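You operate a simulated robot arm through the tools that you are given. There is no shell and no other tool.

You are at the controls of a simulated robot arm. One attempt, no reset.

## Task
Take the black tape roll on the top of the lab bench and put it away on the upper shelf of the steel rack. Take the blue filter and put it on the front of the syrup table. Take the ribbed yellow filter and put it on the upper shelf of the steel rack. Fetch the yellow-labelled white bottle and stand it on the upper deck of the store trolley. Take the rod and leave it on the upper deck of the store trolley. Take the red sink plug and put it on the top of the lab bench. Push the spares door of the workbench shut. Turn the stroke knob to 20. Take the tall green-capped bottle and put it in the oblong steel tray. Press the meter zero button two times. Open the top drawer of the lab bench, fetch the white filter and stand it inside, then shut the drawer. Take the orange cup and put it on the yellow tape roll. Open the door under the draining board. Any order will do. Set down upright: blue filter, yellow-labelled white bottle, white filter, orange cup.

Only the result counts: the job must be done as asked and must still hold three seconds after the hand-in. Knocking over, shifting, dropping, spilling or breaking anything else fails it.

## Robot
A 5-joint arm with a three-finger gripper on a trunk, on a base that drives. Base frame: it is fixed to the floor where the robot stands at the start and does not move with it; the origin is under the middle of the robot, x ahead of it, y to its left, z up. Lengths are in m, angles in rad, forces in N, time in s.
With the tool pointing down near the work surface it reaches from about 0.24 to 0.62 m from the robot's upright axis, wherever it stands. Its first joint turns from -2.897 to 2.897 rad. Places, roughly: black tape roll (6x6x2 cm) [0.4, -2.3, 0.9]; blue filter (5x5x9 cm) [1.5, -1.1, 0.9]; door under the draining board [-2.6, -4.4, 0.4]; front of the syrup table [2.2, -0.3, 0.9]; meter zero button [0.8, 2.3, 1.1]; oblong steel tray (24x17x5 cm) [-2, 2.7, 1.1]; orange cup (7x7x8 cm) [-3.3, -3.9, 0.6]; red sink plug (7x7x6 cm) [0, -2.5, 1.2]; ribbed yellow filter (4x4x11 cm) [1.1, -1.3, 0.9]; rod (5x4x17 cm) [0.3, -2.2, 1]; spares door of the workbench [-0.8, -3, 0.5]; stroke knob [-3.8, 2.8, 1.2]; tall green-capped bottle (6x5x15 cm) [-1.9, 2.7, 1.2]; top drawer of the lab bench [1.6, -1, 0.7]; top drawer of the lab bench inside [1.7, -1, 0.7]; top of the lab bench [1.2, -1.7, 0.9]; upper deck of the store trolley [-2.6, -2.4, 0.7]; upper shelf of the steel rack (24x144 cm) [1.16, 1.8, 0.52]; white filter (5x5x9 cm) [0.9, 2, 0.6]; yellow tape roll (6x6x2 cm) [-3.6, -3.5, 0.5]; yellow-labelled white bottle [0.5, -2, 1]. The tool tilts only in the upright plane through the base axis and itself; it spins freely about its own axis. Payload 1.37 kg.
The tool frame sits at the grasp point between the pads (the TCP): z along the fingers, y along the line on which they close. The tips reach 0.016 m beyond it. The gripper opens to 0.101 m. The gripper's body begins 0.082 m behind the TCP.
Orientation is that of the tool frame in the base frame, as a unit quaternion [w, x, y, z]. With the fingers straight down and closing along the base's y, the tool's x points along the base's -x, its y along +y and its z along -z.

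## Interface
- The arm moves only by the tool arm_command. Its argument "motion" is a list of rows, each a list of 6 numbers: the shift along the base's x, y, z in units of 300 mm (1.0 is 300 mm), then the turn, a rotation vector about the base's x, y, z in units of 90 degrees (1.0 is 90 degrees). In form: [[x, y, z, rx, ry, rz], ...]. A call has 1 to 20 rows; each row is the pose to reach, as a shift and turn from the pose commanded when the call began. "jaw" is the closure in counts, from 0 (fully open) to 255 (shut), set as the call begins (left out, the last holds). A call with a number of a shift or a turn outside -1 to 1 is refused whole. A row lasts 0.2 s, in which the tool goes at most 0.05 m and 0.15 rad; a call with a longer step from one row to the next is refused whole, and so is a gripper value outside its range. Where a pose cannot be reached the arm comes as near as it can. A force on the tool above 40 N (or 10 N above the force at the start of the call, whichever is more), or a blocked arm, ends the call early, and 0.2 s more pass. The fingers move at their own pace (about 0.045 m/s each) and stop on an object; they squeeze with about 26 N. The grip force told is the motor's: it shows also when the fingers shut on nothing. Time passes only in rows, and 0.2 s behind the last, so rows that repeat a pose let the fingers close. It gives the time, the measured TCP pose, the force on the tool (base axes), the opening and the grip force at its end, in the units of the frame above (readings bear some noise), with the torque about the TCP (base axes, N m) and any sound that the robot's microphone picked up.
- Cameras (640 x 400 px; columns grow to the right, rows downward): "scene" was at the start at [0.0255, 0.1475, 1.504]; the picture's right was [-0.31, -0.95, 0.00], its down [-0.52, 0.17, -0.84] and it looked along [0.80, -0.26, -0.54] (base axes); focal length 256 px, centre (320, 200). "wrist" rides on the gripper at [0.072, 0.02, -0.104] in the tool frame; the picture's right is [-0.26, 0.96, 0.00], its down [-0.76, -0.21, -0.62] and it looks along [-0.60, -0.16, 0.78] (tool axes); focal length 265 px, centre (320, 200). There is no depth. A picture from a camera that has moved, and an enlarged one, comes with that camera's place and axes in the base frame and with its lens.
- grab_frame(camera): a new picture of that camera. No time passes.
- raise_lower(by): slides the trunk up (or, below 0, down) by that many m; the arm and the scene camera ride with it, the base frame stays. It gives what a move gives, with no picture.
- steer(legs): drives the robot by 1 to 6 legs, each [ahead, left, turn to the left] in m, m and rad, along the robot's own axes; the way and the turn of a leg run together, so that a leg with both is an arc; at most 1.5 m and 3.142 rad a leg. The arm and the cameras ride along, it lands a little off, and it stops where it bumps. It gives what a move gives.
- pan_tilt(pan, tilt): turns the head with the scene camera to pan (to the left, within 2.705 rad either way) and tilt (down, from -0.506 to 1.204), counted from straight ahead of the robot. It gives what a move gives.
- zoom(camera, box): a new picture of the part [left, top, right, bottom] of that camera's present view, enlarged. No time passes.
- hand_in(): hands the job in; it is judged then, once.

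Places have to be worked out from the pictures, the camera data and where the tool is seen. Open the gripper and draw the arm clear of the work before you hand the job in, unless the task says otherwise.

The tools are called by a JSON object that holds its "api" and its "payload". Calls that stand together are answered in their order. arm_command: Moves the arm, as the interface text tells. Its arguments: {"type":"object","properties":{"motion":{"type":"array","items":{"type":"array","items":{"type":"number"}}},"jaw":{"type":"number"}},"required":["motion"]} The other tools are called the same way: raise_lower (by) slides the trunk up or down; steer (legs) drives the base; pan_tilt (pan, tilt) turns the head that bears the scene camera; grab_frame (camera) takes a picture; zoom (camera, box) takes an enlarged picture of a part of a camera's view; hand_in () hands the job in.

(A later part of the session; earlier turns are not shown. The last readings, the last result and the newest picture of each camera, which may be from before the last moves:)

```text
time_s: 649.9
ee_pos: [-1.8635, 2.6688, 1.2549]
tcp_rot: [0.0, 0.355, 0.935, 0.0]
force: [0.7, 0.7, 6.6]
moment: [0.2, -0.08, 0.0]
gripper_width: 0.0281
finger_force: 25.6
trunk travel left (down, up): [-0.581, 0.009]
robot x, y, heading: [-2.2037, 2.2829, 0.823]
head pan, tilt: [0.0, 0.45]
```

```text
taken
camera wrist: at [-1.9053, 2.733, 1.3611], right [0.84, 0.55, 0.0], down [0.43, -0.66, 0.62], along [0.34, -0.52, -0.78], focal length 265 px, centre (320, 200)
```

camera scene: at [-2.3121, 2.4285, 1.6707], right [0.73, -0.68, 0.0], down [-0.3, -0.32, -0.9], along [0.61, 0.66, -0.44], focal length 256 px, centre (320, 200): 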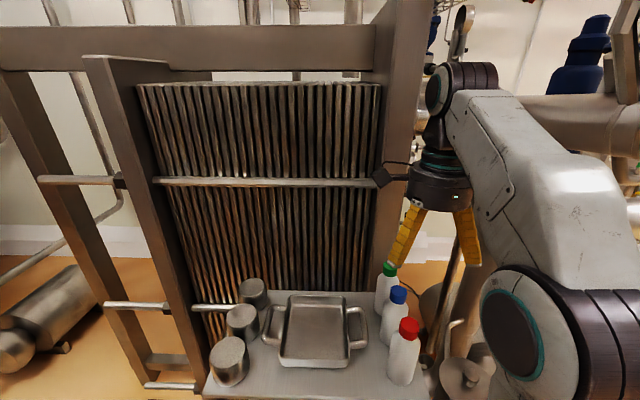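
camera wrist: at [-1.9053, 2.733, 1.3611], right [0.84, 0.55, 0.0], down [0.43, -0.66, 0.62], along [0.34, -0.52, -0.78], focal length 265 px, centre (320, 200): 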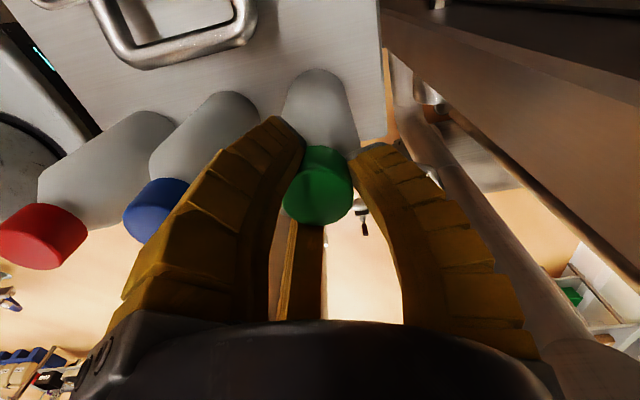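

Gripped (28 mm). I lift slowly by 3 cm and check it stays held.

{"api": "arm_command", "payload": {"motion": [[0, 0, 0.02, 0, 0, 0], [0, 0, 0.05, 0, 0, 0], [0, 0, 0.1, 0, 0, 0], [0, 0, 0.1, 0, 0, 0]]}}

{"api": "zoom", "payload": {"camera": "scene", "box": [320, 190, 460, 350]}}

```text
time_s: 650.9
ee_pos: [-1.8637, 2.6682, 1.2832]
tcp_rot: [0.0, 0.354, 0.935, -0.001]
force: [0.5, 0.9, -2.0]
moment: [0.0, 0.02, 0.03]
gripper_width: 0.025
finger_force: 25.9
trunk travel left (down, up): [-0.581, 0.009]
robot x, y, heading: [-2.2032, 2.2815, 0.828]
head pan, tilt: [0.0, 0.45]
```

```text
2.50 times, centred on (390, 270) of scene
camera zoom: at [-2.3129, 2.4278, 1.6707], right [0.73, -0.68, 0.0], down [-0.3, -0.32, -0.9], along [0.61, 0.66, -0.44], focal length 641 px, centre (145, 25)
```

zoom: 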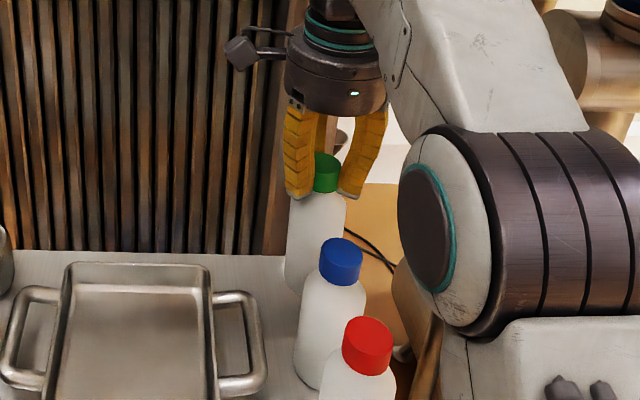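

Held. I raise to z≈1.335 and carry it left over the tray centre ≈(−2.036, 2.743).

{"api": "arm_command", "payload": {"motion": [[0, 0, 0.09, 0, 0, 0], [0, 0, 0.175, 0, 0, 0], [-0.11, 0.048, 0.175, 0, 0, 0], [-0.22, 0.095, 0.175, 0, 0, 0], [-0.33, 0.143, 0.175, 0, 0, 0], [-0.45, 0.195, 0.175, 0, 0, 0], [-0.574, 0.249, 0.175, 0, 0, 0], [-0.574, 0.249, 0.175, 0, 0, 0]]}}

{"api": "grab_frame", "payload": {"camera": "scene"}}

{"api": "grab_frame", "payload": {"camera": "wrist"}}

```text
time_s: 652.7
ee_pos: [-2.0383, 2.7433, 1.3341]
tcp_rot: [-0.001, 0.354, 0.935, -0.001]
force: [1.2, 0.1, -1.6]
moment: [0.02, 0.01, -0.01]
gripper_width: 0.025
finger_force: 25.8
trunk travel left (down, up): [-0.581, 0.009]
robot x, y, heading: [-2.2072, 2.2862, 0.824]
head pan, tilt: [0.0, 0.45]
```

```text
taken
camera scene: at [-2.3124, 2.4274, 1.6708], right [0.73, -0.68, 0.0], down [-0.3, -0.32, -0.9], along [0.61, 0.66, -0.44], focal length 256 px, centre (320, 200)
```

scene: 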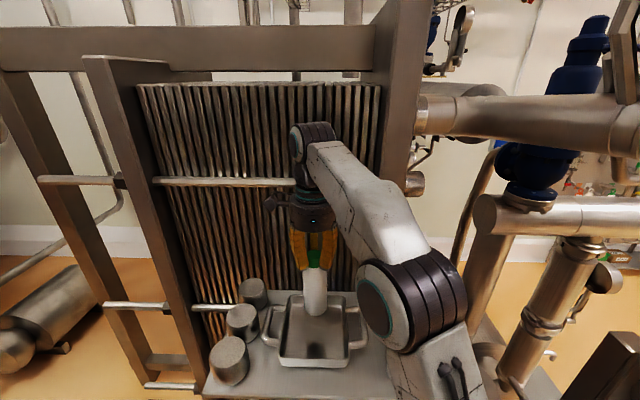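

```text
taken
camera wrist: at [-2.0777, 2.8082, 1.4394], right [0.84, 0.55, 0.0], down [0.43, -0.66, 0.62], along [0.34, -0.52, -0.78], focal length 265 px, centre (320, 200)
```

wrist: 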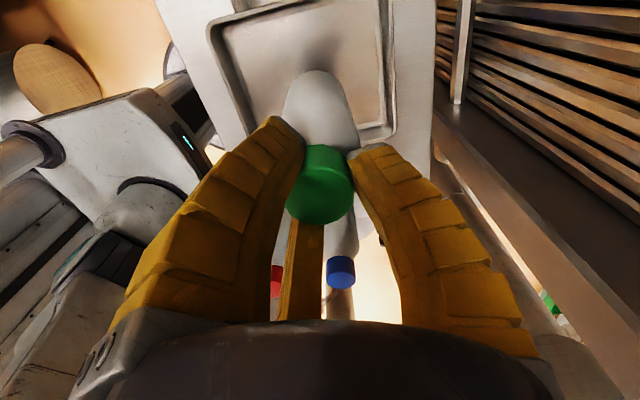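

The bottle is over the tray's middle. I lower to just above the floor and then creep.

{"api": "arm_command", "payload": {"motion": [[0, 0, -0.06, 0, 0, 0], [0, 0, -0.12, 0, 0, 0], [0, 0, -0.18, 0, 0, 0], [0, 0, -0.21, 0, 0, 0], [0, 0, -0.21, 0, 0, 0]]}}

{"api": "arm_command", "payload": {"motion": [[0, 0, -0.01, 0, 0, 0], [0, 0, -0.02, 0, 0, 0], [0, 0, -0.03, 0, 0, 0], [0, 0, -0.03, 0, 0, 0]]}}

```text
time_s: 653.9
ee_pos: [-2.0373, 2.7428, 1.2733]
tcp_rot: [0.0, 0.354, 0.935, -0.001]
force: [-0.5, -0.3, -3.2]
moment: [0.02, -0.01, 0.03]
gripper_width: 0.0247
finger_force: 25.8
trunk travel left (down, up): [-0.581, 0.009]
robot x, y, heading: [-2.2113, 2.2882, 0.819]
head pan, tilt: [0.0, 0.45]
```

```text
time_s: 654.9
ee_pos: [-2.0363, 2.7435, 1.2633]
tcp_rot: [0.001, 0.354, 0.935, -0.001]
force: [-1.0, -0.1, -2.2]
moment: [0.0, 0.02, 0.0]
gripper_width: 0.0247
finger_force: 25.1
trunk travel left (down, up): [-0.581, 0.009]
robot x, y, heading: [-2.2062, 2.2827, 0.826]
head pan, tilt: [0.0, 0.45]
```

{"api": "arm_command", "payload": {"motion": [[0, 0, -0.008, 0, 0, 0], [0, 0, -0.016, 0, 0, 0], [0, 0, -0.022, 0, 0, 0], [0, 0, -0.022, 0, 0, 0]]}}

```text
time_s: 655.9
ee_pos: [-2.0373, 2.7413, 1.2602]
tcp_rot: [0.0, 0.354, 0.935, 0.001]
force: [0.0, -5.1, 20.4]
moment: [-0.27, 0.18, 0.01]
gripper_width: 0.0303
finger_force: 26.1
trunk travel left (down, up): [-0.581, 0.009]
robot x, y, heading: [-2.202, 2.2855, 0.82]
head pan, tilt: [0.0, 0.45]
```

Contact (20 N). I ease up, release, check, then rise.

{"api": "arm_command", "payload": {"motion": [[0, 0, 0.01, 0, 0, 0], [0, 0, 0.01, 0, 0, 0]]}}

{"api": "arm_command", "payload": {"motion": [[0, 0, 0, 0, 0, 0], [0, 0, 0, 0, 0, 0], [0, 0, 0, 0, 0, 0], [0, 0, 0, 0, 0, 0], [0, 0, 0, 0, 0, 0]], "jaw": 100}}

{"api": "grab_frame", "payload": {"camera": "wrist"}}

```text
time_s: 656.5
ee_pos: [-2.037, 2.7429, 1.2614]
tcp_rot: [0.001, 0.354, 0.935, -0.001]
force: [-1.2, -1.9, 9.7]
moment: [0.03, 0.09, 0.02]
gripper_width: 0.0282
finger_force: 25.9
trunk travel left (down, up): [-0.581, 0.009]
robot x, y, heading: [-2.2097, 2.2855, 0.823]
head pan, tilt: [0.0, 0.45]
```

```text
time_s: 657.7
ee_pos: [-2.0372, 2.7439, 1.2609]
tcp_rot: [0.0, 0.355, 0.935, -0.001]
force: [-0.4, -0.2, 0.2]
moment: [0.03, -0.04, -0.01]
gripper_width: 0.0648
finger_force: 2.4
trunk travel left (down, up): [-0.581, 0.009]
robot x, y, heading: [-2.2063, 2.2835, 0.824]
head pan, tilt: [0.0, 0.45]
```

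```text
taken
camera wrist: at [-2.0777, 2.8081, 1.3655], right [0.84, 0.55, 0.0], down [0.43, -0.66, 0.62], along [0.34, -0.52, -0.78], focal length 265 px, centre (320, 200)
```

wrist: 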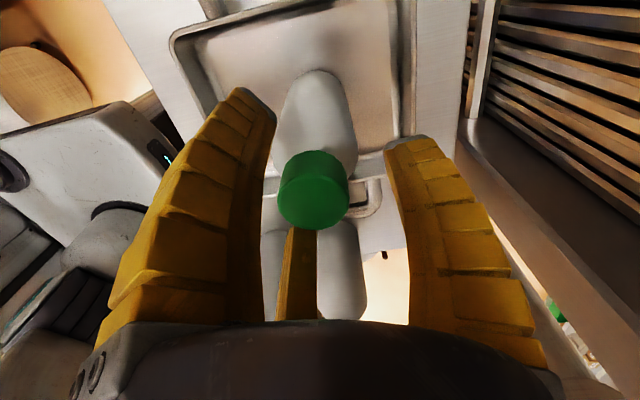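

The bottle stands free in the tray. I rise and retract toward the robot.

{"api": "arm_command", "payload": {"motion": [[0, 0, 0.06, 0, 0, 0], [0, 0, 0.14, 0, 0, 0], [0, 0, 0.25, 0, 0, 0], [-0.03, -0.08, 0.33, 0, 0, 0], [-0.06, -0.18, 0.38, 0, 0, 0], [-0.1, -0.28, 0.42, 0, 0, 0], [-0.13, -0.38, 0.44, 0, 0, 0], [-0.13, -0.38, 0.44, 0, 0, 0]]}}

{"api": "grab_frame", "payload": {"camera": "scene"}}

```text
time_s: 659.5
ee_pos: [-2.0751, 2.6305, 1.3937]
tcp_rot: [0.0, 0.355, 0.935, -0.002]
force: [-0.2, -0.2, -0.4]
moment: [-0.05, 0.01, 0.02]
gripper_width: 0.0648
finger_force: 2.2
trunk travel left (down, up): [-0.581, 0.009]
robot x, y, heading: [-2.207, 2.2861, 0.824]
head pan, tilt: [0.0, 0.45]
```

```text
taken
camera scene: at [-2.3129, 2.4283, 1.6707], right [0.73, -0.68, 0.0], down [-0.3, -0.32, -0.9], along [0.61, 0.66, -0.44], focal length 256 px, centre (320, 200)
```

scene: 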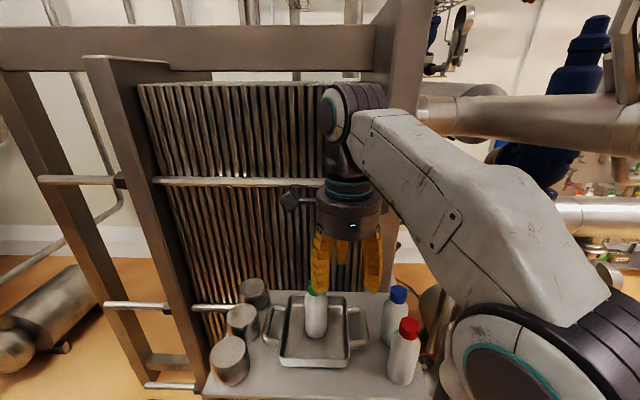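

Green-capped bottle is in the tray. Last: the stroke knob near (−3.8, 2.8, 1.2). I back off, turn down the corridor and look.

{"api": "steer", "payload": {"legs": [[-0.2, 0.0, 0.0], [0.0, 0.0, 1.56]]}}

{"api": "pan_tilt", "payload": {"pan": 0.35, "tilt": 0.3}}

{"api": "grab_frame", "payload": {"camera": "scene"}}

{"api": "zoom", "payload": {"camera": "scene", "box": [240, 100, 440, 240]}}

```text
time_s: 664.9
ee_pos: [-2.6853, 2.274, 1.3934]
tcp_rot: [0.002, -0.406, 0.914, 0.0]
force: [0.4, -0.3, 0.3]
moment: [-0.03, -0.02, -0.01]
gripper_width: 0.0649
finger_force: 2.6
trunk travel left (down, up): [-0.581, 0.009]
robot x, y, heading: [-2.3423, 2.138, 2.385]
head pan, tilt: [0.0, 0.45]
```

```text
time_s: 665.7
ee_pos: [-2.686, 2.2742, 1.3932]
tcp_rot: [0.002, -0.406, 0.914, 0.0]
force: [-0.5, -0.1, -0.3]
moment: [-0.01, 0.03, 0.01]
gripper_width: 0.0645
finger_force: 2.6
trunk travel left (down, up): [-0.581, 0.009]
robot x, y, heading: [-2.3426, 2.136, 2.387]
head pan, tilt: [0.351, 0.3]
```

```text
taken
camera scene: at [-2.5037, 2.0071, 1.6847], right [0.4, 0.92, 0.0], down [0.27, -0.12, -0.96], along [-0.88, 0.38, -0.3], focal length 256 px, centre (320, 200)
```

scene: 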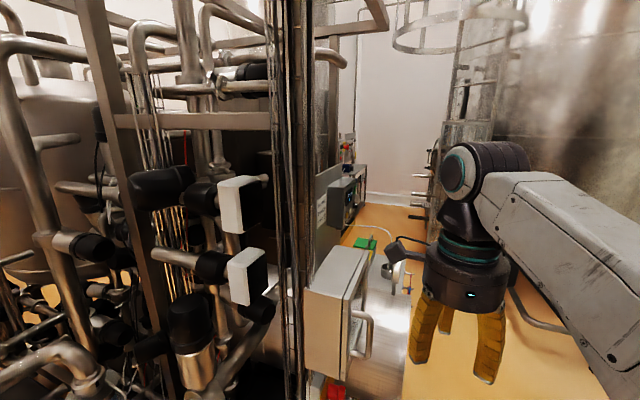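

```text
2.86 times, centred on (340, 170) of scene
camera zoom: at [-2.5037, 2.0071, 1.6847], right [0.4, 0.92, 0.0], down [0.27, -0.12, -0.96], along [-0.88, 0.38, -0.3], focal length 733 px, centre (263, 286)
```

zoom: 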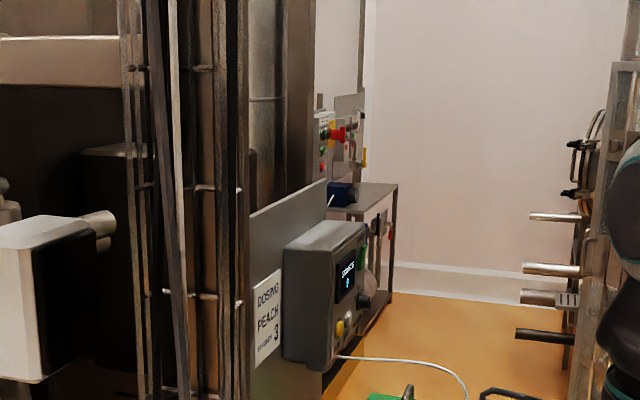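

The dosing pump box (with display and knobs) is ahead on the left, facing the corridor. I check the floor ahead before driving on.

{"api": "pan_tilt", "payload": {"pan": 0.25, "tilt": 0.75}}

{"api": "grab_frame", "payload": {"camera": "scene"}}

```text
time_s: 666.6
ee_pos: [-2.6856, 2.2743, 1.3932]
tcp_rot: [0.002, -0.407, 0.913, -0.001]
force: [-0.1, -0.4, 1.0]
moment: [0.02, -0.01, 0.0]
gripper_width: 0.0649
finger_force: 2.5
trunk travel left (down, up): [-0.581, 0.009]
robot x, y, heading: [-2.3383, 2.1429, 2.384]
head pan, tilt: [0.25, 0.75]
```

```text
taken
camera scene: at [-2.4904, 2.0104, 1.6444], right [0.48, 0.87, 0.0], down [0.6, -0.33, -0.73], along [-0.64, 0.36, -0.68], focal length 256 px, centre (320, 200)
```

scene: 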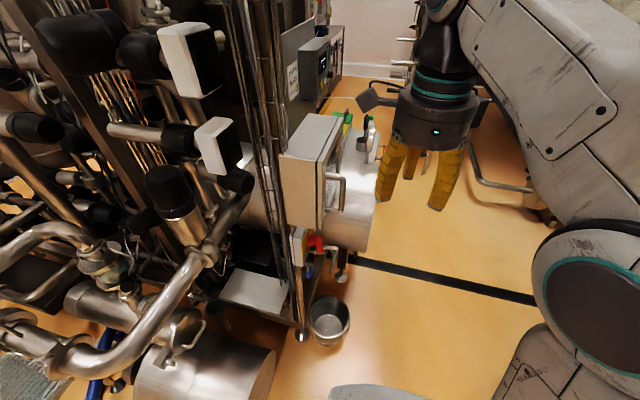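

Floor ahead: bucket near b=−0.8 and a barrel end on the left; the right side is open. I drive on in three legs, drifting right.

{"api": "steer", "payload": {"legs": [[0.0, 0.0, 0.02], [0.55, -0.12, 0.0], [0.55, -0.15, 0.0], [0.4, 0.0, 0.0]]}}

{"api": "pan_tilt", "payload": {"pan": 1.3, "tilt": 0.5}}

{"api": "grab_frame", "payload": {"camera": "scene"}}

```text
time_s: 675.1
ee_pos: [-3.618, 3.4665, 1.3938]
tcp_rot: [0.001, -0.417, 0.909, -0.002]
force: [-0.7, 0.0, -0.2]
moment: [0.01, -0.01, 0.01]
gripper_width: 0.0647
finger_force: 2.8
trunk travel left (down, up): [-0.581, 0.009]
robot x, y, heading: [-3.2684, 3.338, 2.405]
head pan, tilt: [0.25, 0.75]
```

```text
time_s: 676.4
ee_pos: [-3.6187, 3.467, 1.3939]
tcp_rot: [0.002, -0.417, 0.909, 0.0]
force: [-0.5, 0.3, -0.8]
moment: [-0.02, 0.01, 0.01]
gripper_width: 0.0647
finger_force: 2.5
trunk travel left (down, up): [-0.581, 0.009]
robot x, y, heading: [-3.2715, 3.3395, 2.409]
head pan, tilt: [1.3, 0.499]
```

```text
taken
camera scene: at [-3.4197, 3.1192, 1.6663], right [-0.54, 0.84, 0.0], down [0.4, 0.26, -0.88], along [-0.74, -0.47, -0.48], focal length 256 px, centre (320, 200)
```

scene: 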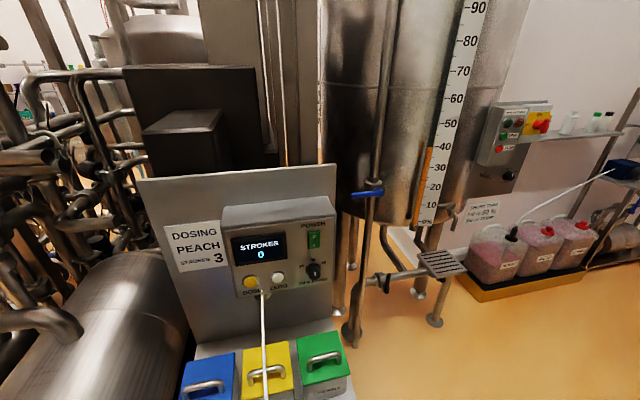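

Here is the dosing pump with display, POWER switch, and the black knob. I zoom in on its scale.

{"api": "zoom", "payload": {"camera": "scene", "box": [215, 190, 345, 310]}}

{"api": "zoom", "payload": {"camera": "scene", "box": [290, 245, 340, 290]}}

```text
3.33 times, centred on (280, 250) of scene
camera zoom: at [-3.4197, 3.1192, 1.6663], right [-0.54, 0.84, 0.0], down [0.4, 0.26, -0.88], along [-0.74, -0.47, -0.48], focal length 855 px, centre (453, 33)
```

zoom: 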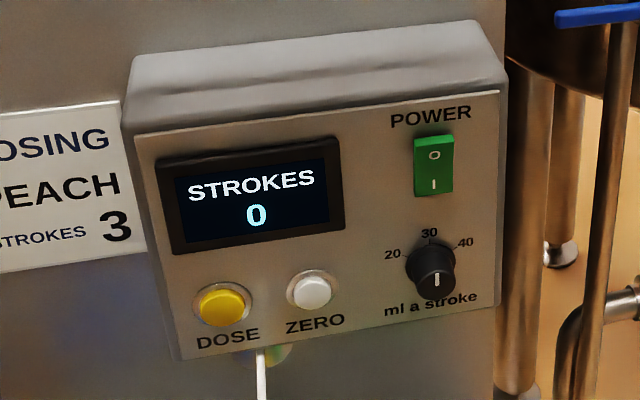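

```text
8.89 times, centred on (315, 268) of scene
camera zoom: at [-3.4197, 3.1192, 1.6663], right [-0.54, 0.84, 0.0], down [0.4, 0.26, -0.88], along [-0.74, -0.47, -0.48], focal length 2279 px, centre (364, -400)
```

zoom: 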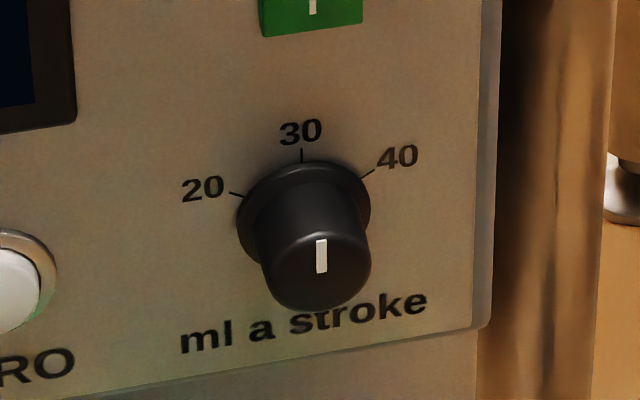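

The knob ("ml a stroke") points at 30 now; 20 is ≈57–60° counter-clockwise. Knob centre ≈(−3.834, 2.833, 1.185). I turn the robot to face the pump squarely and look again.

{"api": "steer", "payload": {"legs": [[0.0, 0.0, 1.567], [0.0, -0.07, 0.0]]}}

{"api": "pan_tilt", "payload": {"pan": 0.0, "tilt": 0.6}}

{"api": "grab_frame", "payload": {"camera": "scene"}}

```text
time_s: 681.2
ee_pos: [-3.4446, 3.0349, 1.3932]
tcp_rot: [-0.001, 0.941, -0.338, 0.001]
force: [-1.1, -0.1, -0.2]
moment: [-0.05, -0.03, 0.03]
gripper_width: 0.0645
finger_force: 2.6
trunk travel left (down, up): [-0.581, 0.009]
robot x, y, heading: [-3.3245, 3.3847, -2.286]
head pan, tilt: [1.3, 0.499]
```

```text
time_s: 682.7
ee_pos: [-3.4428, 3.0346, 1.3949]
tcp_rot: [-0.001, 0.941, -0.339, -0.001]
force: [-1.3, 0.3, -0.3]
moment: [0.01, -0.01, 0.0]
gripper_width: 0.0647
finger_force: 2.3
trunk travel left (down, up): [-0.581, 0.009]
robot x, y, heading: [-3.3226, 3.3823, -2.283]
head pan, tilt: [0.0, 0.6]
```

```text
taken
camera scene: at [-3.2083, 3.2476, 1.6572], right [-0.76, 0.65, 0.0], down [0.37, 0.43, -0.83], along [-0.54, -0.62, -0.56], focal length 256 px, centre (320, 200)
```

scene: 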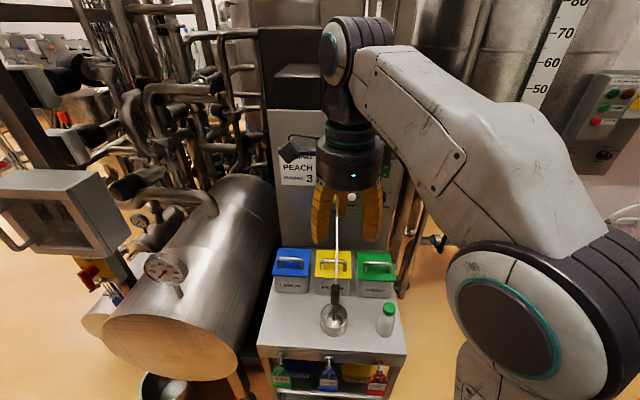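

The pump's table edge limits how close the base can get, but a horizontal tool will reach. I first bring the tool straight ahead, then tilt it horizontal.

{"api": "arm_command", "payload": {"motion": [[-0.12, 0.043, 0, 0, 0, 0], [-0.25, 0.086, 0, 0, 0, 0], [-0.37, 0.128, 0, 0, 0, 0], [-0.495, 0.171, 0, 0, 0, 0], [-0.495, 0.171, 0, 0, 0, 0]]}}

{"api": "arm_command", "payload": {"motion": [[-0.02, -0.022, 0, -0.0674, 0.0611, 0], [-0.04, -0.044, 0, -0.1347, 0.1222, 0], [-0.06, -0.066, 0, -0.2021, 0.1833, 0], [-0.08, -0.09, 0, -0.2695, 0.2444, 0], [-0.1, -0.11, 0, -0.3368, 0.3055, 0], [-0.12, -0.133, 0, -0.4042, 0.3665, 0], [-0.14, -0.155, 0, -0.4715, 0.4276, 0], [-0.16, -0.177, 0, -0.5389, 0.4887, 0], [-0.18, -0.2, 0, -0.6063, 0.5498, 0], [-0.2, -0.222, 0, -0.6736, 0.6109, 0], [-0.22, -0.244, 0, -0.741, 0.672, 0], [-0.22, -0.244, 0, -0.741, 0.672, 0]]}}

{"api": "raise_lower", "payload": {"by": -0.18}}

{"api": "grab_frame", "payload": {"camera": "scene"}}

{"api": "grab_frame", "payload": {"camera": "wrist"}}

```text
time_s: 683.9
ee_pos: [-3.5904, 3.0856, 1.3935]
tcp_rot: [0.0, 0.941, -0.338, 0.0]
force: [0.0, -0.4, 0.2]
moment: [-0.02, 0.02, -0.02]
gripper_width: 0.0649
finger_force: 2.7
trunk travel left (down, up): [-0.581, 0.009]
robot x, y, heading: [-3.3239, 3.385, -2.28]
head pan, tilt: [0.0, 0.6]
```

```text
time_s: 686.5
ee_pos: [-3.6581, 3.0128, 1.3936]
tcp_rot: [0.653, 0.666, -0.24, -0.269]
force: [-0.4, 0.1, -0.2]
moment: [-0.04, 0.0, 0.01]
gripper_width: 0.0647
finger_force: 2.5
trunk travel left (down, up): [-0.581, 0.009]
robot x, y, heading: [-3.3218, 3.3841, -2.28]
head pan, tilt: [0.0, 0.6]
```

```text
time_s: 688.5
ee_pos: [-3.6588, 3.0137, 1.2138]
tcp_rot: [0.653, 0.666, -0.24, -0.269]
force: [0.6, -0.1, 0.0]
moment: [-0.02, -0.03, 0.03]
gripper_width: 0.0648
finger_force: 2.6
trunk travel left (down, up): [-0.401, 0.189]
robot x, y, heading: [-3.3228, 3.3843, -2.284]
head pan, tilt: [0.0, 0.6]
```

```text
taken
camera scene: at [-3.2084, 3.2477, 1.4773], right [-0.76, 0.65, 0.0], down [0.37, 0.43, -0.83], along [-0.54, -0.62, -0.56], focal length 256 px, centre (320, 200)
```

scene: 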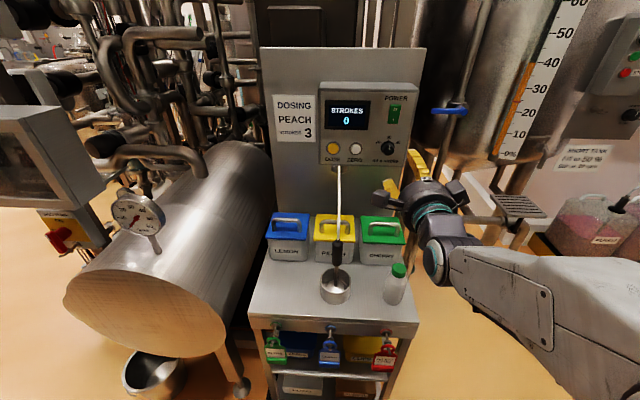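

```text
taken
camera wrist: at [-3.5342, 3.0426, 1.231], right [-0.16, 0.15, 0.98], down [-0.15, 0.97, -0.17], along [-0.98, -0.17, -0.14], focal length 265 px, centre (320, 200)
```

wrist: 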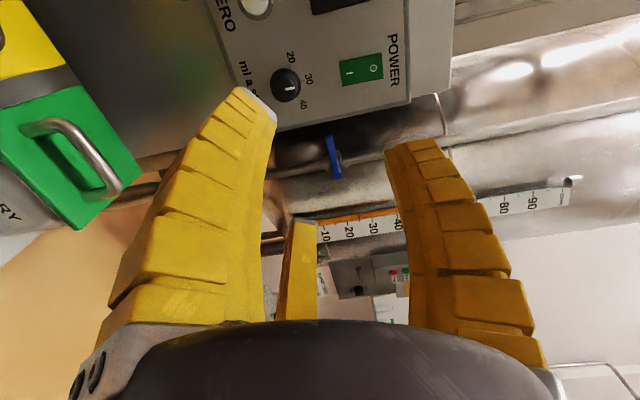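

Both cameras now see the knob. I zoom in on it for precise triangulation.

{"api": "zoom", "payload": {"camera": "scene", "box": [350, 110, 430, 180]}}

{"api": "zoom", "payload": {"camera": "wrist", "box": [220, 20, 400, 140]}}

```text
5.71 times, centred on (390, 145) of scene
camera zoom: at [-3.2084, 3.2477, 1.4773], right [-0.76, 0.65, 0.0], down [0.37, 0.43, -0.83], along [-0.54, -0.62, -0.56], focal length 1465 px, centre (-80, 514)
```

zoom: 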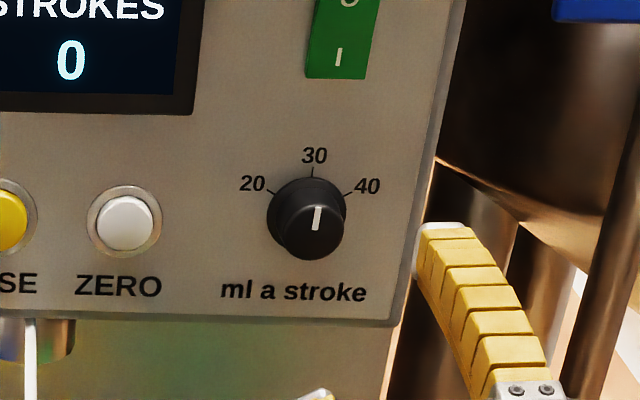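

```text
3.33 times, centred on (310, 80) of wrist
camera zoom: at [-3.5342, 3.0426, 1.231], right [-0.16, 0.15, 0.98], down [-0.15, 0.97, -0.17], along [-0.98, -0.17, -0.14], focal length 885 px, centre (353, 600)
```

zoom: 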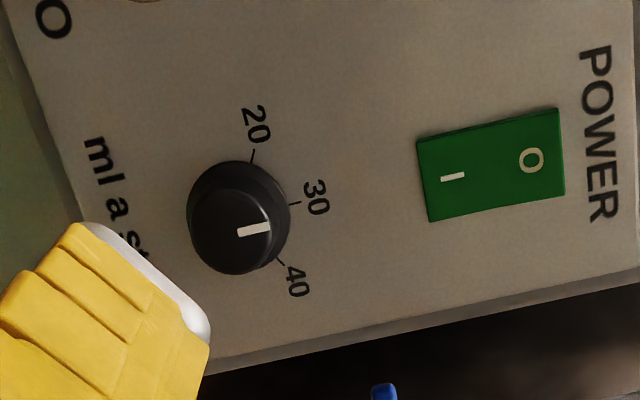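

Consistent from three views: knob base ≈(−3.854, 2.8195, 1.165). I drive 0.115 m closer (staying off the table) and 1.4 cm right, to line up with its axis.

{"api": "steer", "payload": {"legs": [[0.11, -0.014, -0.02]]}}

{"api": "grab_frame", "payload": {"camera": "scene"}}

{"api": "grab_frame", "payload": {"camera": "wrist"}}

```text
time_s: 689.7
ee_pos: [-3.7496, 2.9468, 1.2139]
tcp_rot: [0.651, 0.663, -0.248, -0.276]
force: [0.8, -0.3, -0.7]
moment: [0.01, -0.01, 0.03]
gripper_width: 0.0648
finger_force: 2.5
trunk travel left (down, up): [-0.401, 0.189]
robot x, y, heading: [-3.4066, 3.312, -2.305]
head pan, tilt: [0.0, 0.6]
```

```text
taken
camera scene: at [-3.2954, 3.1713, 1.4772], right [-0.74, 0.67, 0.0], down [0.38, 0.42, -0.82], along [-0.55, -0.61, -0.57], focal length 256 px, centre (320, 200)
```

scene: 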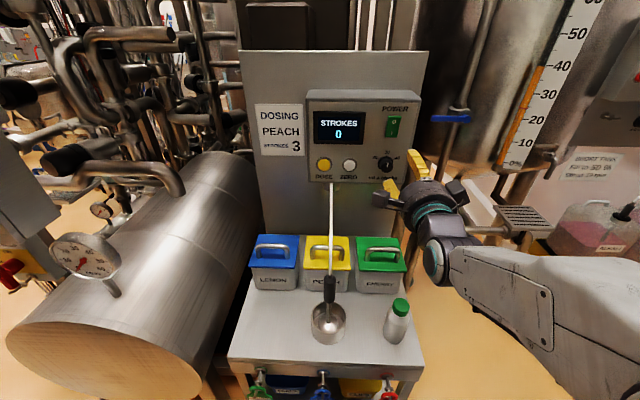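

```text
taken
camera wrist: at [-3.6256, 2.9735, 1.2307], right [-0.16, 0.15, 0.98], down [-0.13, 0.98, -0.17], along [-0.98, -0.15, -0.14], focal length 265 px, centre (320, 200)
```

wrist: 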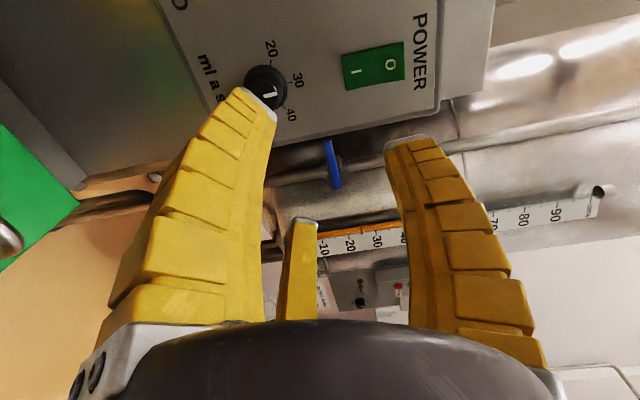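

K is confirmed. I lower to knob height and approach to 6 cm from the panel, jaw narrowed to ~55 mm.

{"api": "arm_command", "payload": {"motion": [[0, 0, -0.08, 0, 0, 0], [0, 0, -0.162, 0, 0, 0.005], [-0.07, -0.09, -0.162, 0, 0, 0.009], [-0.14, -0.18, -0.162, 0, 0, 0.012], [-0.214, -0.276, -0.162, 0, 0, 0.014], [-0.214, -0.276, -0.162, 0, 0, 0.014]], "jaw": 115}}

{"api": "grab_frame", "payload": {"camera": "wrist"}}

{"api": "zoom", "payload": {"camera": "scene", "box": [330, 110, 450, 220]}}

```text
time_s: 691.1
ee_pos: [-3.8138, 2.863, 1.165]
tcp_rot: [0.653, 0.666, -0.241, -0.269]
force: [-0.2, 0.2, 1.7]
moment: [-0.03, -0.04, -0.03]
gripper_width: 0.0593
finger_force: 2.9
trunk travel left (down, up): [-0.401, 0.189]
robot x, y, heading: [-3.4055, 3.3116, -2.308]
head pan, tilt: [0.0, 0.6]
```

```text
taken
camera wrist: at [-3.6895, 2.8928, 1.1832], right [-0.16, 0.15, 0.98], down [-0.15, 0.97, -0.17], along [-0.98, -0.17, -0.14], focal length 265 px, centre (320, 200)
```

wrist: 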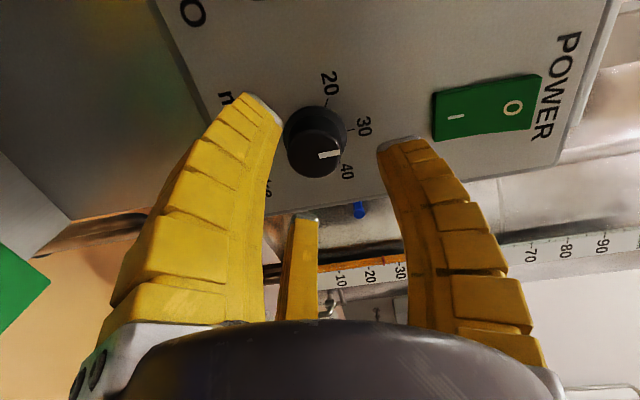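

```text
3.64 times, centred on (390, 165) of scene
camera zoom: at [-3.2949, 3.1717, 1.4772], right [-0.74, 0.67, 0.0], down [0.38, 0.42, -0.82], along [-0.55, -0.61, -0.57], focal length 932 px, centre (66, 327)
```

zoom: 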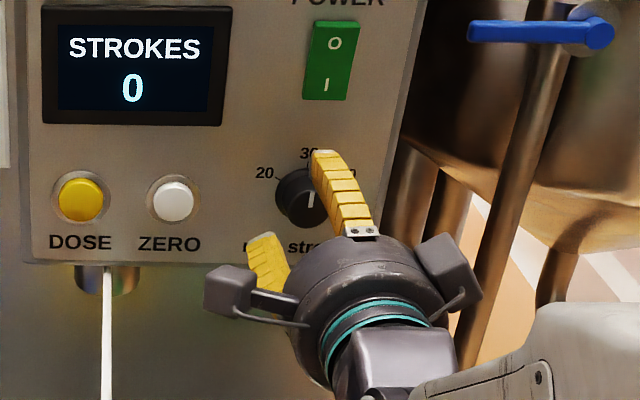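

Well aligned; knob ~3 mm low and ~3 mm left of the axis. I correct, narrow the jaw slightly, and advance to surround the knob.

{"api": "arm_command", "payload": {"motion": [[0.009, -0.008, -0.01, 0, 0, 0], [-0.015, -0.034, -0.01, 0, 0, 0], [-0.038, -0.06, -0.01, 0, 0, 0], [-0.06, -0.084, -0.01, 0, 0, 0], [-0.074, -0.1, -0.01, 0, 0, 0], [-0.074, -0.1, -0.01, 0, 0, 0]], "jaw": 128}}

{"api": "grab_frame", "payload": {"camera": "wrist"}}

{"api": "zoom", "payload": {"camera": "scene", "box": [330, 110, 450, 220]}}

```text
time_s: 692.5
ee_pos: [-3.8359, 2.8333, 1.1615]
tcp_rot: [0.654, 0.666, -0.239, -0.268]
force: [-0.3, -0.9, 0.0]
moment: [0.0, -0.01, 0.01]
gripper_width: 0.0541
finger_force: 3.2
trunk travel left (down, up): [-0.401, 0.189]
robot x, y, heading: [-3.4073, 3.3087, -2.308]
head pan, tilt: [0.0, 0.6]
```

```text
taken
camera wrist: at [-3.7115, 2.8644, 1.1796], right [-0.17, 0.15, 0.98], down [-0.15, 0.97, -0.17], along [-0.97, -0.18, -0.14], focal length 265 px, centre (320, 200)
```

wrist: 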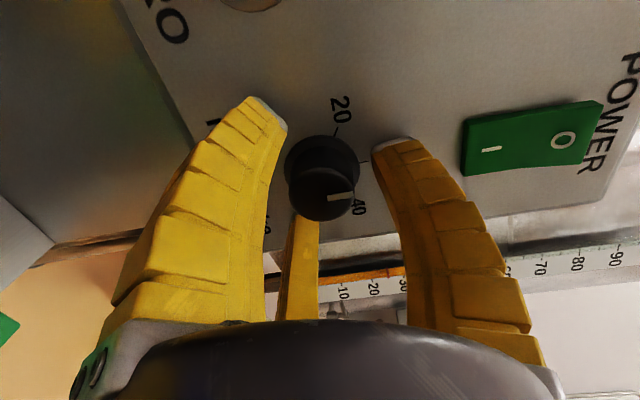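

```text
3.64 times, centred on (390, 165) of scene
camera zoom: at [-3.2949, 3.1718, 1.4772], right [-0.74, 0.67, 0.0], down [0.38, 0.42, -0.83], along [-0.55, -0.61, -0.56], focal length 932 px, centre (66, 327)
```

zoom: 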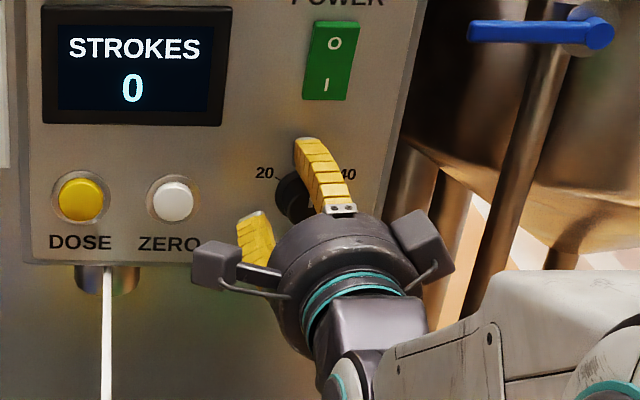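

Knob is centred between the three fingers, tips a few mm off the panel. I close on it.

{"api": "arm_command", "payload": {"motion": [[0, 0, 0, 0, 0, 0], [0, 0, 0, 0, 0, 0], [0, 0, 0, 0, 0, 0], [0, 0, 0, 0, 0, 0]], "jaw": 255}}

{"api": "grab_frame", "payload": {"camera": "wrist"}}

```text
time_s: 693.5
ee_pos: [-3.8361, 2.8364, 1.1615]
tcp_rot: [0.653, 0.666, -0.24, -0.269]
force: [-1.9, 13.6, -5.3]
moment: [0.02, -0.05, -0.08]
gripper_width: 0.0286
finger_force: 27.8
trunk travel left (down, up): [-0.401, 0.189]
robot x, y, heading: [-3.4054, 3.3123, -2.302]
head pan, tilt: [0.0, 0.6]
```

```text
taken
camera wrist: at [-3.7127, 2.8669, 1.1794], right [-0.17, 0.15, 0.98], down [-0.15, 0.97, -0.17], along [-0.97, -0.18, -0.14], focal length 265 px, centre (320, 200)
```

wrist: 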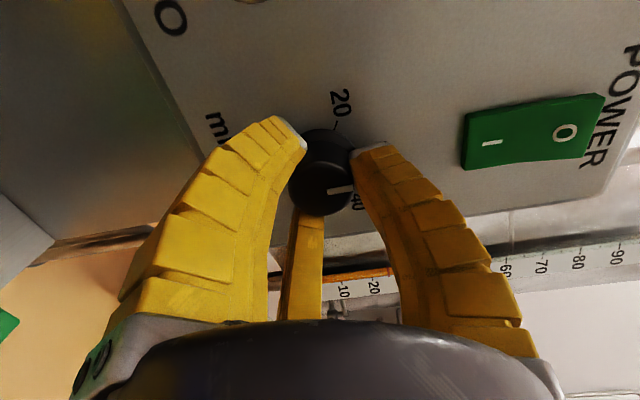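

Gripped. I start turning counter-clockwise (as seen from the front): first 30°, and check the pointer.

{"api": "arm_command", "payload": {"motion": [[0, 0, 0, 0.056, 0.0617, 0], [0, 0, 0, 0.112, 0.1234, 0], [0, 0, 0, 0.168, 0.1851, 0], [0, 0, 0, 0.224, 0.2468, 0], [0, 0, 0, 0.224, 0.2468, 0]]}}

{"api": "zoom", "payload": {"camera": "wrist", "box": [240, 60, 440, 240]}}

{"api": "zoom", "payload": {"camera": "scene", "box": [350, 110, 430, 190]}}

```text
time_s: 694.7
ee_pos: [-3.8372, 2.8367, 1.1617]
tcp_rot: [0.561, 0.706, -0.058, -0.429]
force: [0.1, 16.5, -9.2]
moment: [0.2, -0.17, -0.22]
gripper_width: 0.0285
finger_force: 28.3
trunk travel left (down, up): [-0.401, 0.189]
robot x, y, heading: [-3.4055, 3.3075, -2.307]
head pan, tilt: [0.0, 0.6]
```

```text
2.22 times, centred on (340, 150) of wrist
camera zoom: at [-3.7144, 2.8679, 1.1405], right [0.22, -0.2, 0.95], down [-0.14, 0.96, 0.23], along [-0.97, -0.18, 0.18], focal length 590 px, centre (276, 311)
```

zoom: 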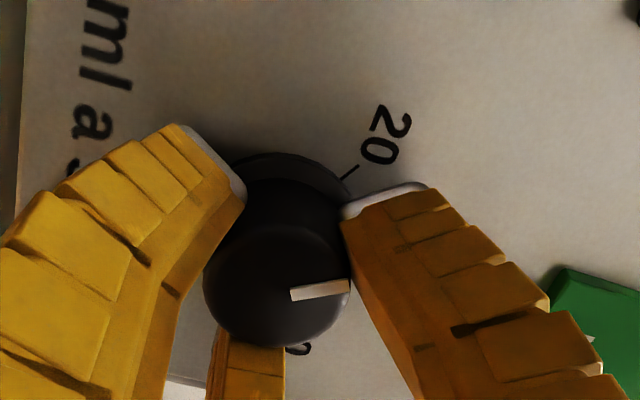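

```text
5.00 times, centred on (390, 150) of scene
camera zoom: at [-3.2957, 3.1741, 1.4775], right [-0.74, 0.67, 0.0], down [0.38, 0.42, -0.83], along [-0.55, -0.61, -0.56], focal length 1282 px, centre (-30, 450)
```

zoom: 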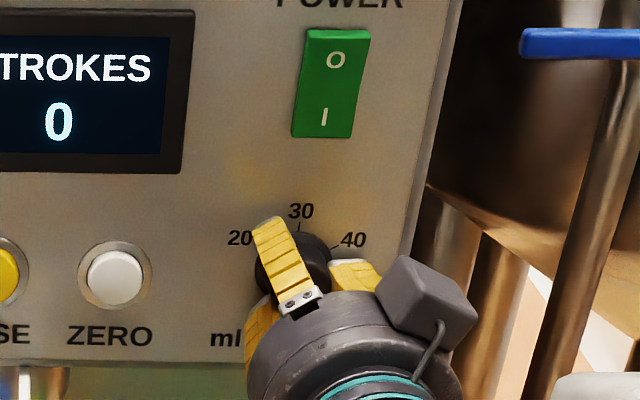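

The knob follows (labels rotated relative to the pointer by 30°). I turn 27° more.

{"api": "arm_command", "payload": {"motion": [[0, 0, 0, 0.056, 0.0617, 0], [0, 0, 0, 0.112, 0.1234, 0], [0, 0, 0, 0.168, 0.1851, 0], [0, 0, 0, 0.201, 0.222, 0], [0, 0, 0, 0.201, 0.222, 0]]}}

{"api": "zoom", "payload": {"camera": "wrist", "box": [240, 60, 440, 240]}}

```text
time_s: 695.9
ee_pos: [-3.8369, 2.8369, 1.1605]
tcp_rot: [0.447, 0.699, 0.108, -0.548]
force: [-2.2, 16.6, -8.1]
moment: [0.2, -0.17, -0.23]
gripper_width: 0.0287
finger_force: 28.0
trunk travel left (down, up): [-0.401, 0.189]
robot x, y, heading: [-3.408, 3.3105, -2.305]
head pan, tilt: [0.0, 0.6]
```

```text
2.22 times, centred on (340, 150) of wrist
camera zoom: at [-3.7279, 2.8797, 1.1101], right [0.52, -0.47, 0.72], down [0.0, 0.84, 0.55], along [-0.86, -0.28, 0.43], focal length 590 px, centre (276, 311)
```

zoom: 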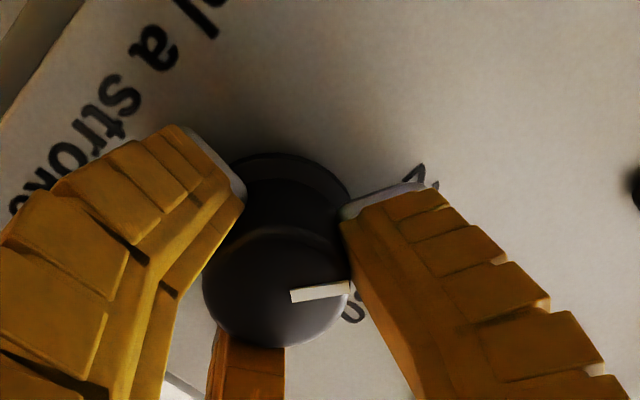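

Measured rotation so far is 57°. My tick measurements give 58.7° between marks, so the scale is almost surely 60°. I add 3° more.

{"api": "arm_command", "payload": {"motion": [[0, 0, 0, 0.0115, 0.0127, 0], [0, 0, 0, 0.0224, 0.0247, 0], [0, 0, 0, 0.0224, 0.0247, 0]]}}

{"api": "zoom", "payload": {"camera": "scene", "box": [350, 110, 430, 190]}}

```text
time_s: 696.7
ee_pos: [-3.8368, 2.8377, 1.1612]
tcp_rot: [0.431, 0.697, 0.124, -0.559]
force: [-1.2, 16.3, -10.9]
moment: [0.16, -0.11, -0.24]
gripper_width: 0.0285
finger_force: 28.0
trunk travel left (down, up): [-0.401, 0.189]
robot x, y, heading: [-3.4079, 3.3086, -2.309]
head pan, tilt: [0.0, 0.6]
```

```text
5.00 times, centred on (390, 150) of scene
camera zoom: at [-3.2959, 3.1739, 1.4775], right [-0.74, 0.67, 0.0], down [0.38, 0.42, -0.83], along [-0.55, -0.61, -0.56], focal length 1282 px, centre (-30, 450)
```

zoom: 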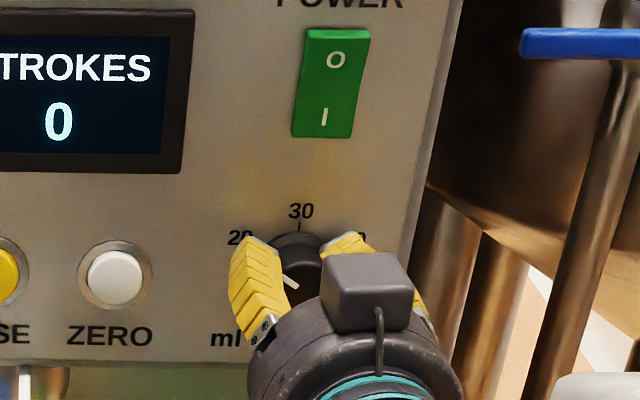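

The pointer is now toward 20. I open the jaw and back straight off to inspect.

{"api": "arm_command", "payload": {"motion": [[0, 0, 0, 0, 0, 0], [0, 0, 0, 0, 0, 0], [0, 0, 0, 0, 0, 0], [0, 0, 0, 0, 0, 0]], "jaw": 120}}

{"api": "arm_command", "payload": {"motion": [[0.03, 0.033, 0, 0, 0, 0], [0.06, 0.067, 0, 0, 0, 0], [0.12, 0.133, 0, 0, 0, 0], [0.18, 0.2, 0, 0, 0, 0], [0.24, 0.266, 0, 0, 0, 0], [0.24, 0.266, 0, 0, 0, 0]]}}

{"api": "zoom", "payload": {"camera": "scene", "box": [350, 110, 430, 180]}}

```text
time_s: 697.7
ee_pos: [-3.8354, 2.8342, 1.1623]
tcp_rot: [0.432, 0.696, 0.126, -0.56]
force: [-0.2, -0.3, -0.3]
moment: [-0.04, 0.0, 0.03]
gripper_width: 0.057
finger_force: 3.0
trunk travel left (down, up): [-0.401, 0.189]
robot x, y, heading: [-3.4059, 3.3105, -2.305]
head pan, tilt: [0.0, 0.6]
```

```text
time_s: 699.1
ee_pos: [-3.764, 2.9151, 1.1611]
tcp_rot: [0.431, 0.696, 0.125, -0.56]
force: [-0.4, 0.3, 0.6]
moment: [-0.01, 0.0, -0.02]
gripper_width: 0.057
finger_force: 2.9
trunk travel left (down, up): [-0.401, 0.189]
robot x, y, heading: [-3.4083, 3.309, -2.302]
head pan, tilt: [0.0, 0.6]
```

```text
5.71 times, centred on (390, 145) of scene
camera zoom: at [-3.2948, 3.1719, 1.4772], right [-0.74, 0.67, 0.0], down [0.38, 0.42, -0.83], along [-0.55, -0.61, -0.56], focal length 1465 px, centre (-80, 514)
```

zoom: 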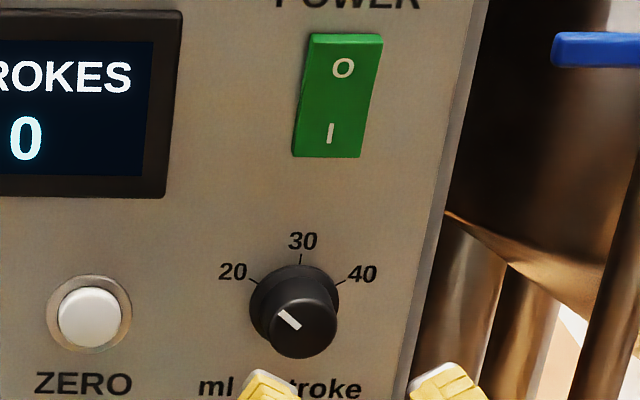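

{"api": "zoom", "payload": {"camera": "scene", "box": [375, 148, 415, 174]}}

{"api": "grab_frame", "payload": {"camera": "wrist"}}

```text
15.38 times, centred on (395, 161) of scene
camera zoom: at [-3.2948, 3.1719, 1.4772], right [-0.74, 0.67, 0.0], down [0.38, 0.42, -0.83], along [-0.55, -0.61, -0.56], focal length 3945 px, centre (-834, 800)
```

zoom: 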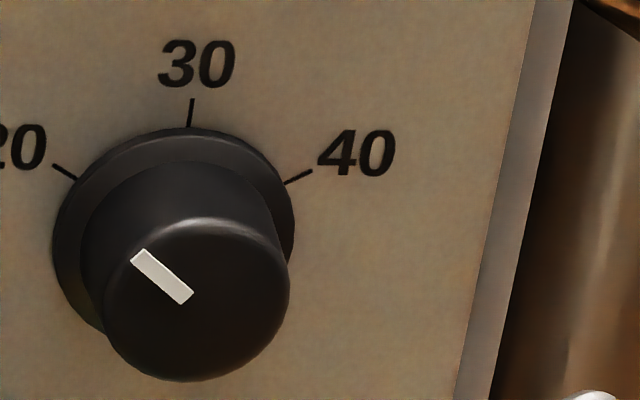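

```text
taken
camera wrist: at [-3.6569, 2.9598, 1.1074], right [0.54, -0.49, 0.68], down [0.02, 0.82, 0.58], along [-0.84, -0.3, 0.46], focal length 265 px, centre (320, 200)
```

wrist: 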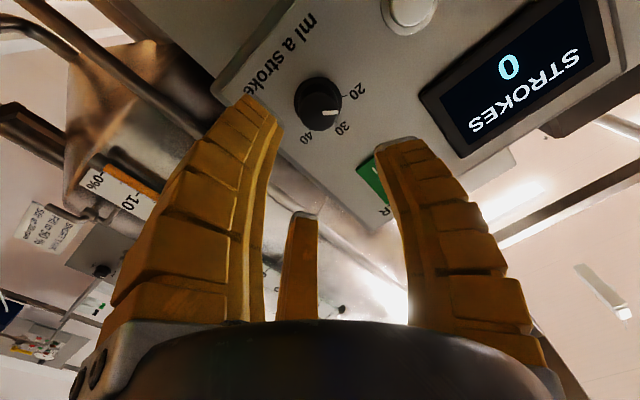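

Magnified, the pointer sits at about 50° (some slip), with the 20 tick at 60°. I re-approach and turn it ~10° more.

{"api": "arm_command", "payload": {"motion": [[-0.06, -0.067, 0, 0, 0, 0], [-0.12, -0.133, 0, 0, 0, 0], [-0.18, -0.2, 0, 0, 0, 0], [-0.215, -0.239, 0, 0, 0, 0], [-0.24, -0.266, 0, 0, 0, 0], [-0.24, -0.266, 0, 0, 0, 0]]}}

{"api": "zoom", "payload": {"camera": "wrist", "box": [240, 100, 400, 230]}}

```text
time_s: 700.5
ee_pos: [-3.8366, 2.8343, 1.1622]
tcp_rot: [0.432, 0.696, 0.126, -0.56]
force: [0.3, 0.9, -0.4]
moment: [0.03, 0.0, 0.02]
gripper_width: 0.0573
finger_force: 2.6
trunk travel left (down, up): [-0.401, 0.189]
robot x, y, heading: [-3.4099, 3.3148, -2.304]
head pan, tilt: [0.0, 0.6]
```

```text
3.08 times, centred on (320, 165) of wrist
camera zoom: at [-3.7286, 2.8799, 1.1074], right [0.54, -0.49, 0.68], down [0.02, 0.82, 0.58], along [-0.84, -0.3, 0.46], focal length 817 px, centre (320, 308)
```

zoom: 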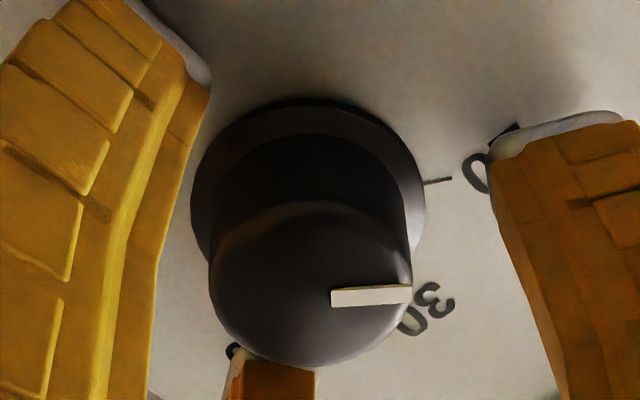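

{"api": "arm_command", "payload": {"motion": [[0, 0, 0, 0, 0, 0], [0, 0, 0, 0, 0, 0], [0, 0, 0, 0, 0, 0], [0, 0, 0, 0, 0, 0]], "jaw": 255}}

{"api": "zoom", "payload": {"camera": "wrist", "box": [240, 100, 400, 230]}}

{"api": "arm_command", "payload": {"motion": [[0, 0, 0, 0.04, 0.044, 0], [0, 0, 0, 0.08, 0.088, 0], [0, 0, 0, 0.09, 0.099, 0], [0, 0, 0, 0.09, 0.099, 0]]}}

{"api": "zoom", "payload": {"camera": "wrist", "box": [240, 100, 400, 230]}}

```text
time_s: 701.5
ee_pos: [-3.8364, 2.8382, 1.1623]
tcp_rot: [0.432, 0.696, 0.124, -0.56]
force: [-2.0, 12.1, -0.5]
moment: [-0.04, 0.01, -0.25]
gripper_width: 0.0256
finger_force: 27.8
trunk travel left (down, up): [-0.401, 0.189]
robot x, y, heading: [-3.4089, 3.3091, -2.305]
head pan, tilt: [0.0, 0.6]
```

```text
3.08 times, centred on (320, 165) of wrist
camera zoom: at [-3.7291, 2.8823, 1.1081], right [0.54, -0.49, 0.68], down [0.02, 0.82, 0.57], along [-0.84, -0.3, 0.46], focal length 817 px, centre (320, 308)
```

zoom: 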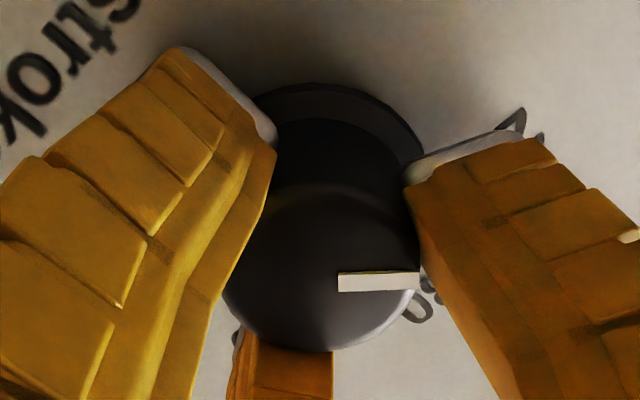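

```text
time_s: 702.5
ee_pos: [-3.8365, 2.8381, 1.1621]
tcp_rot: [0.371, 0.679, 0.198, -0.602]
force: [-1.3, 14.8, -4.0]
moment: [-0.1, -0.16, -0.19]
gripper_width: 0.0266
finger_force: 28.1
trunk travel left (down, up): [-0.401, 0.189]
robot x, y, heading: [-3.4075, 3.3097, -2.304]
head pan, tilt: [0.0, 0.6]
```

```text
3.08 times, centred on (320, 165) of wrist
camera zoom: at [-3.7386, 2.8906, 1.0986], right [0.64, -0.58, 0.51], down [0.12, 0.73, 0.67], along [-0.76, -0.37, 0.53], focal length 817 px, centre (320, 308)
```

zoom: 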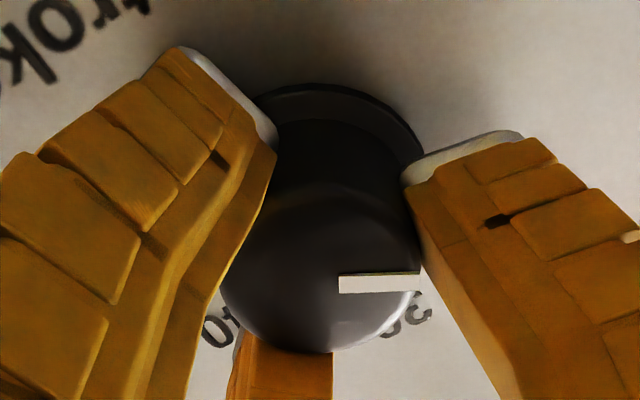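

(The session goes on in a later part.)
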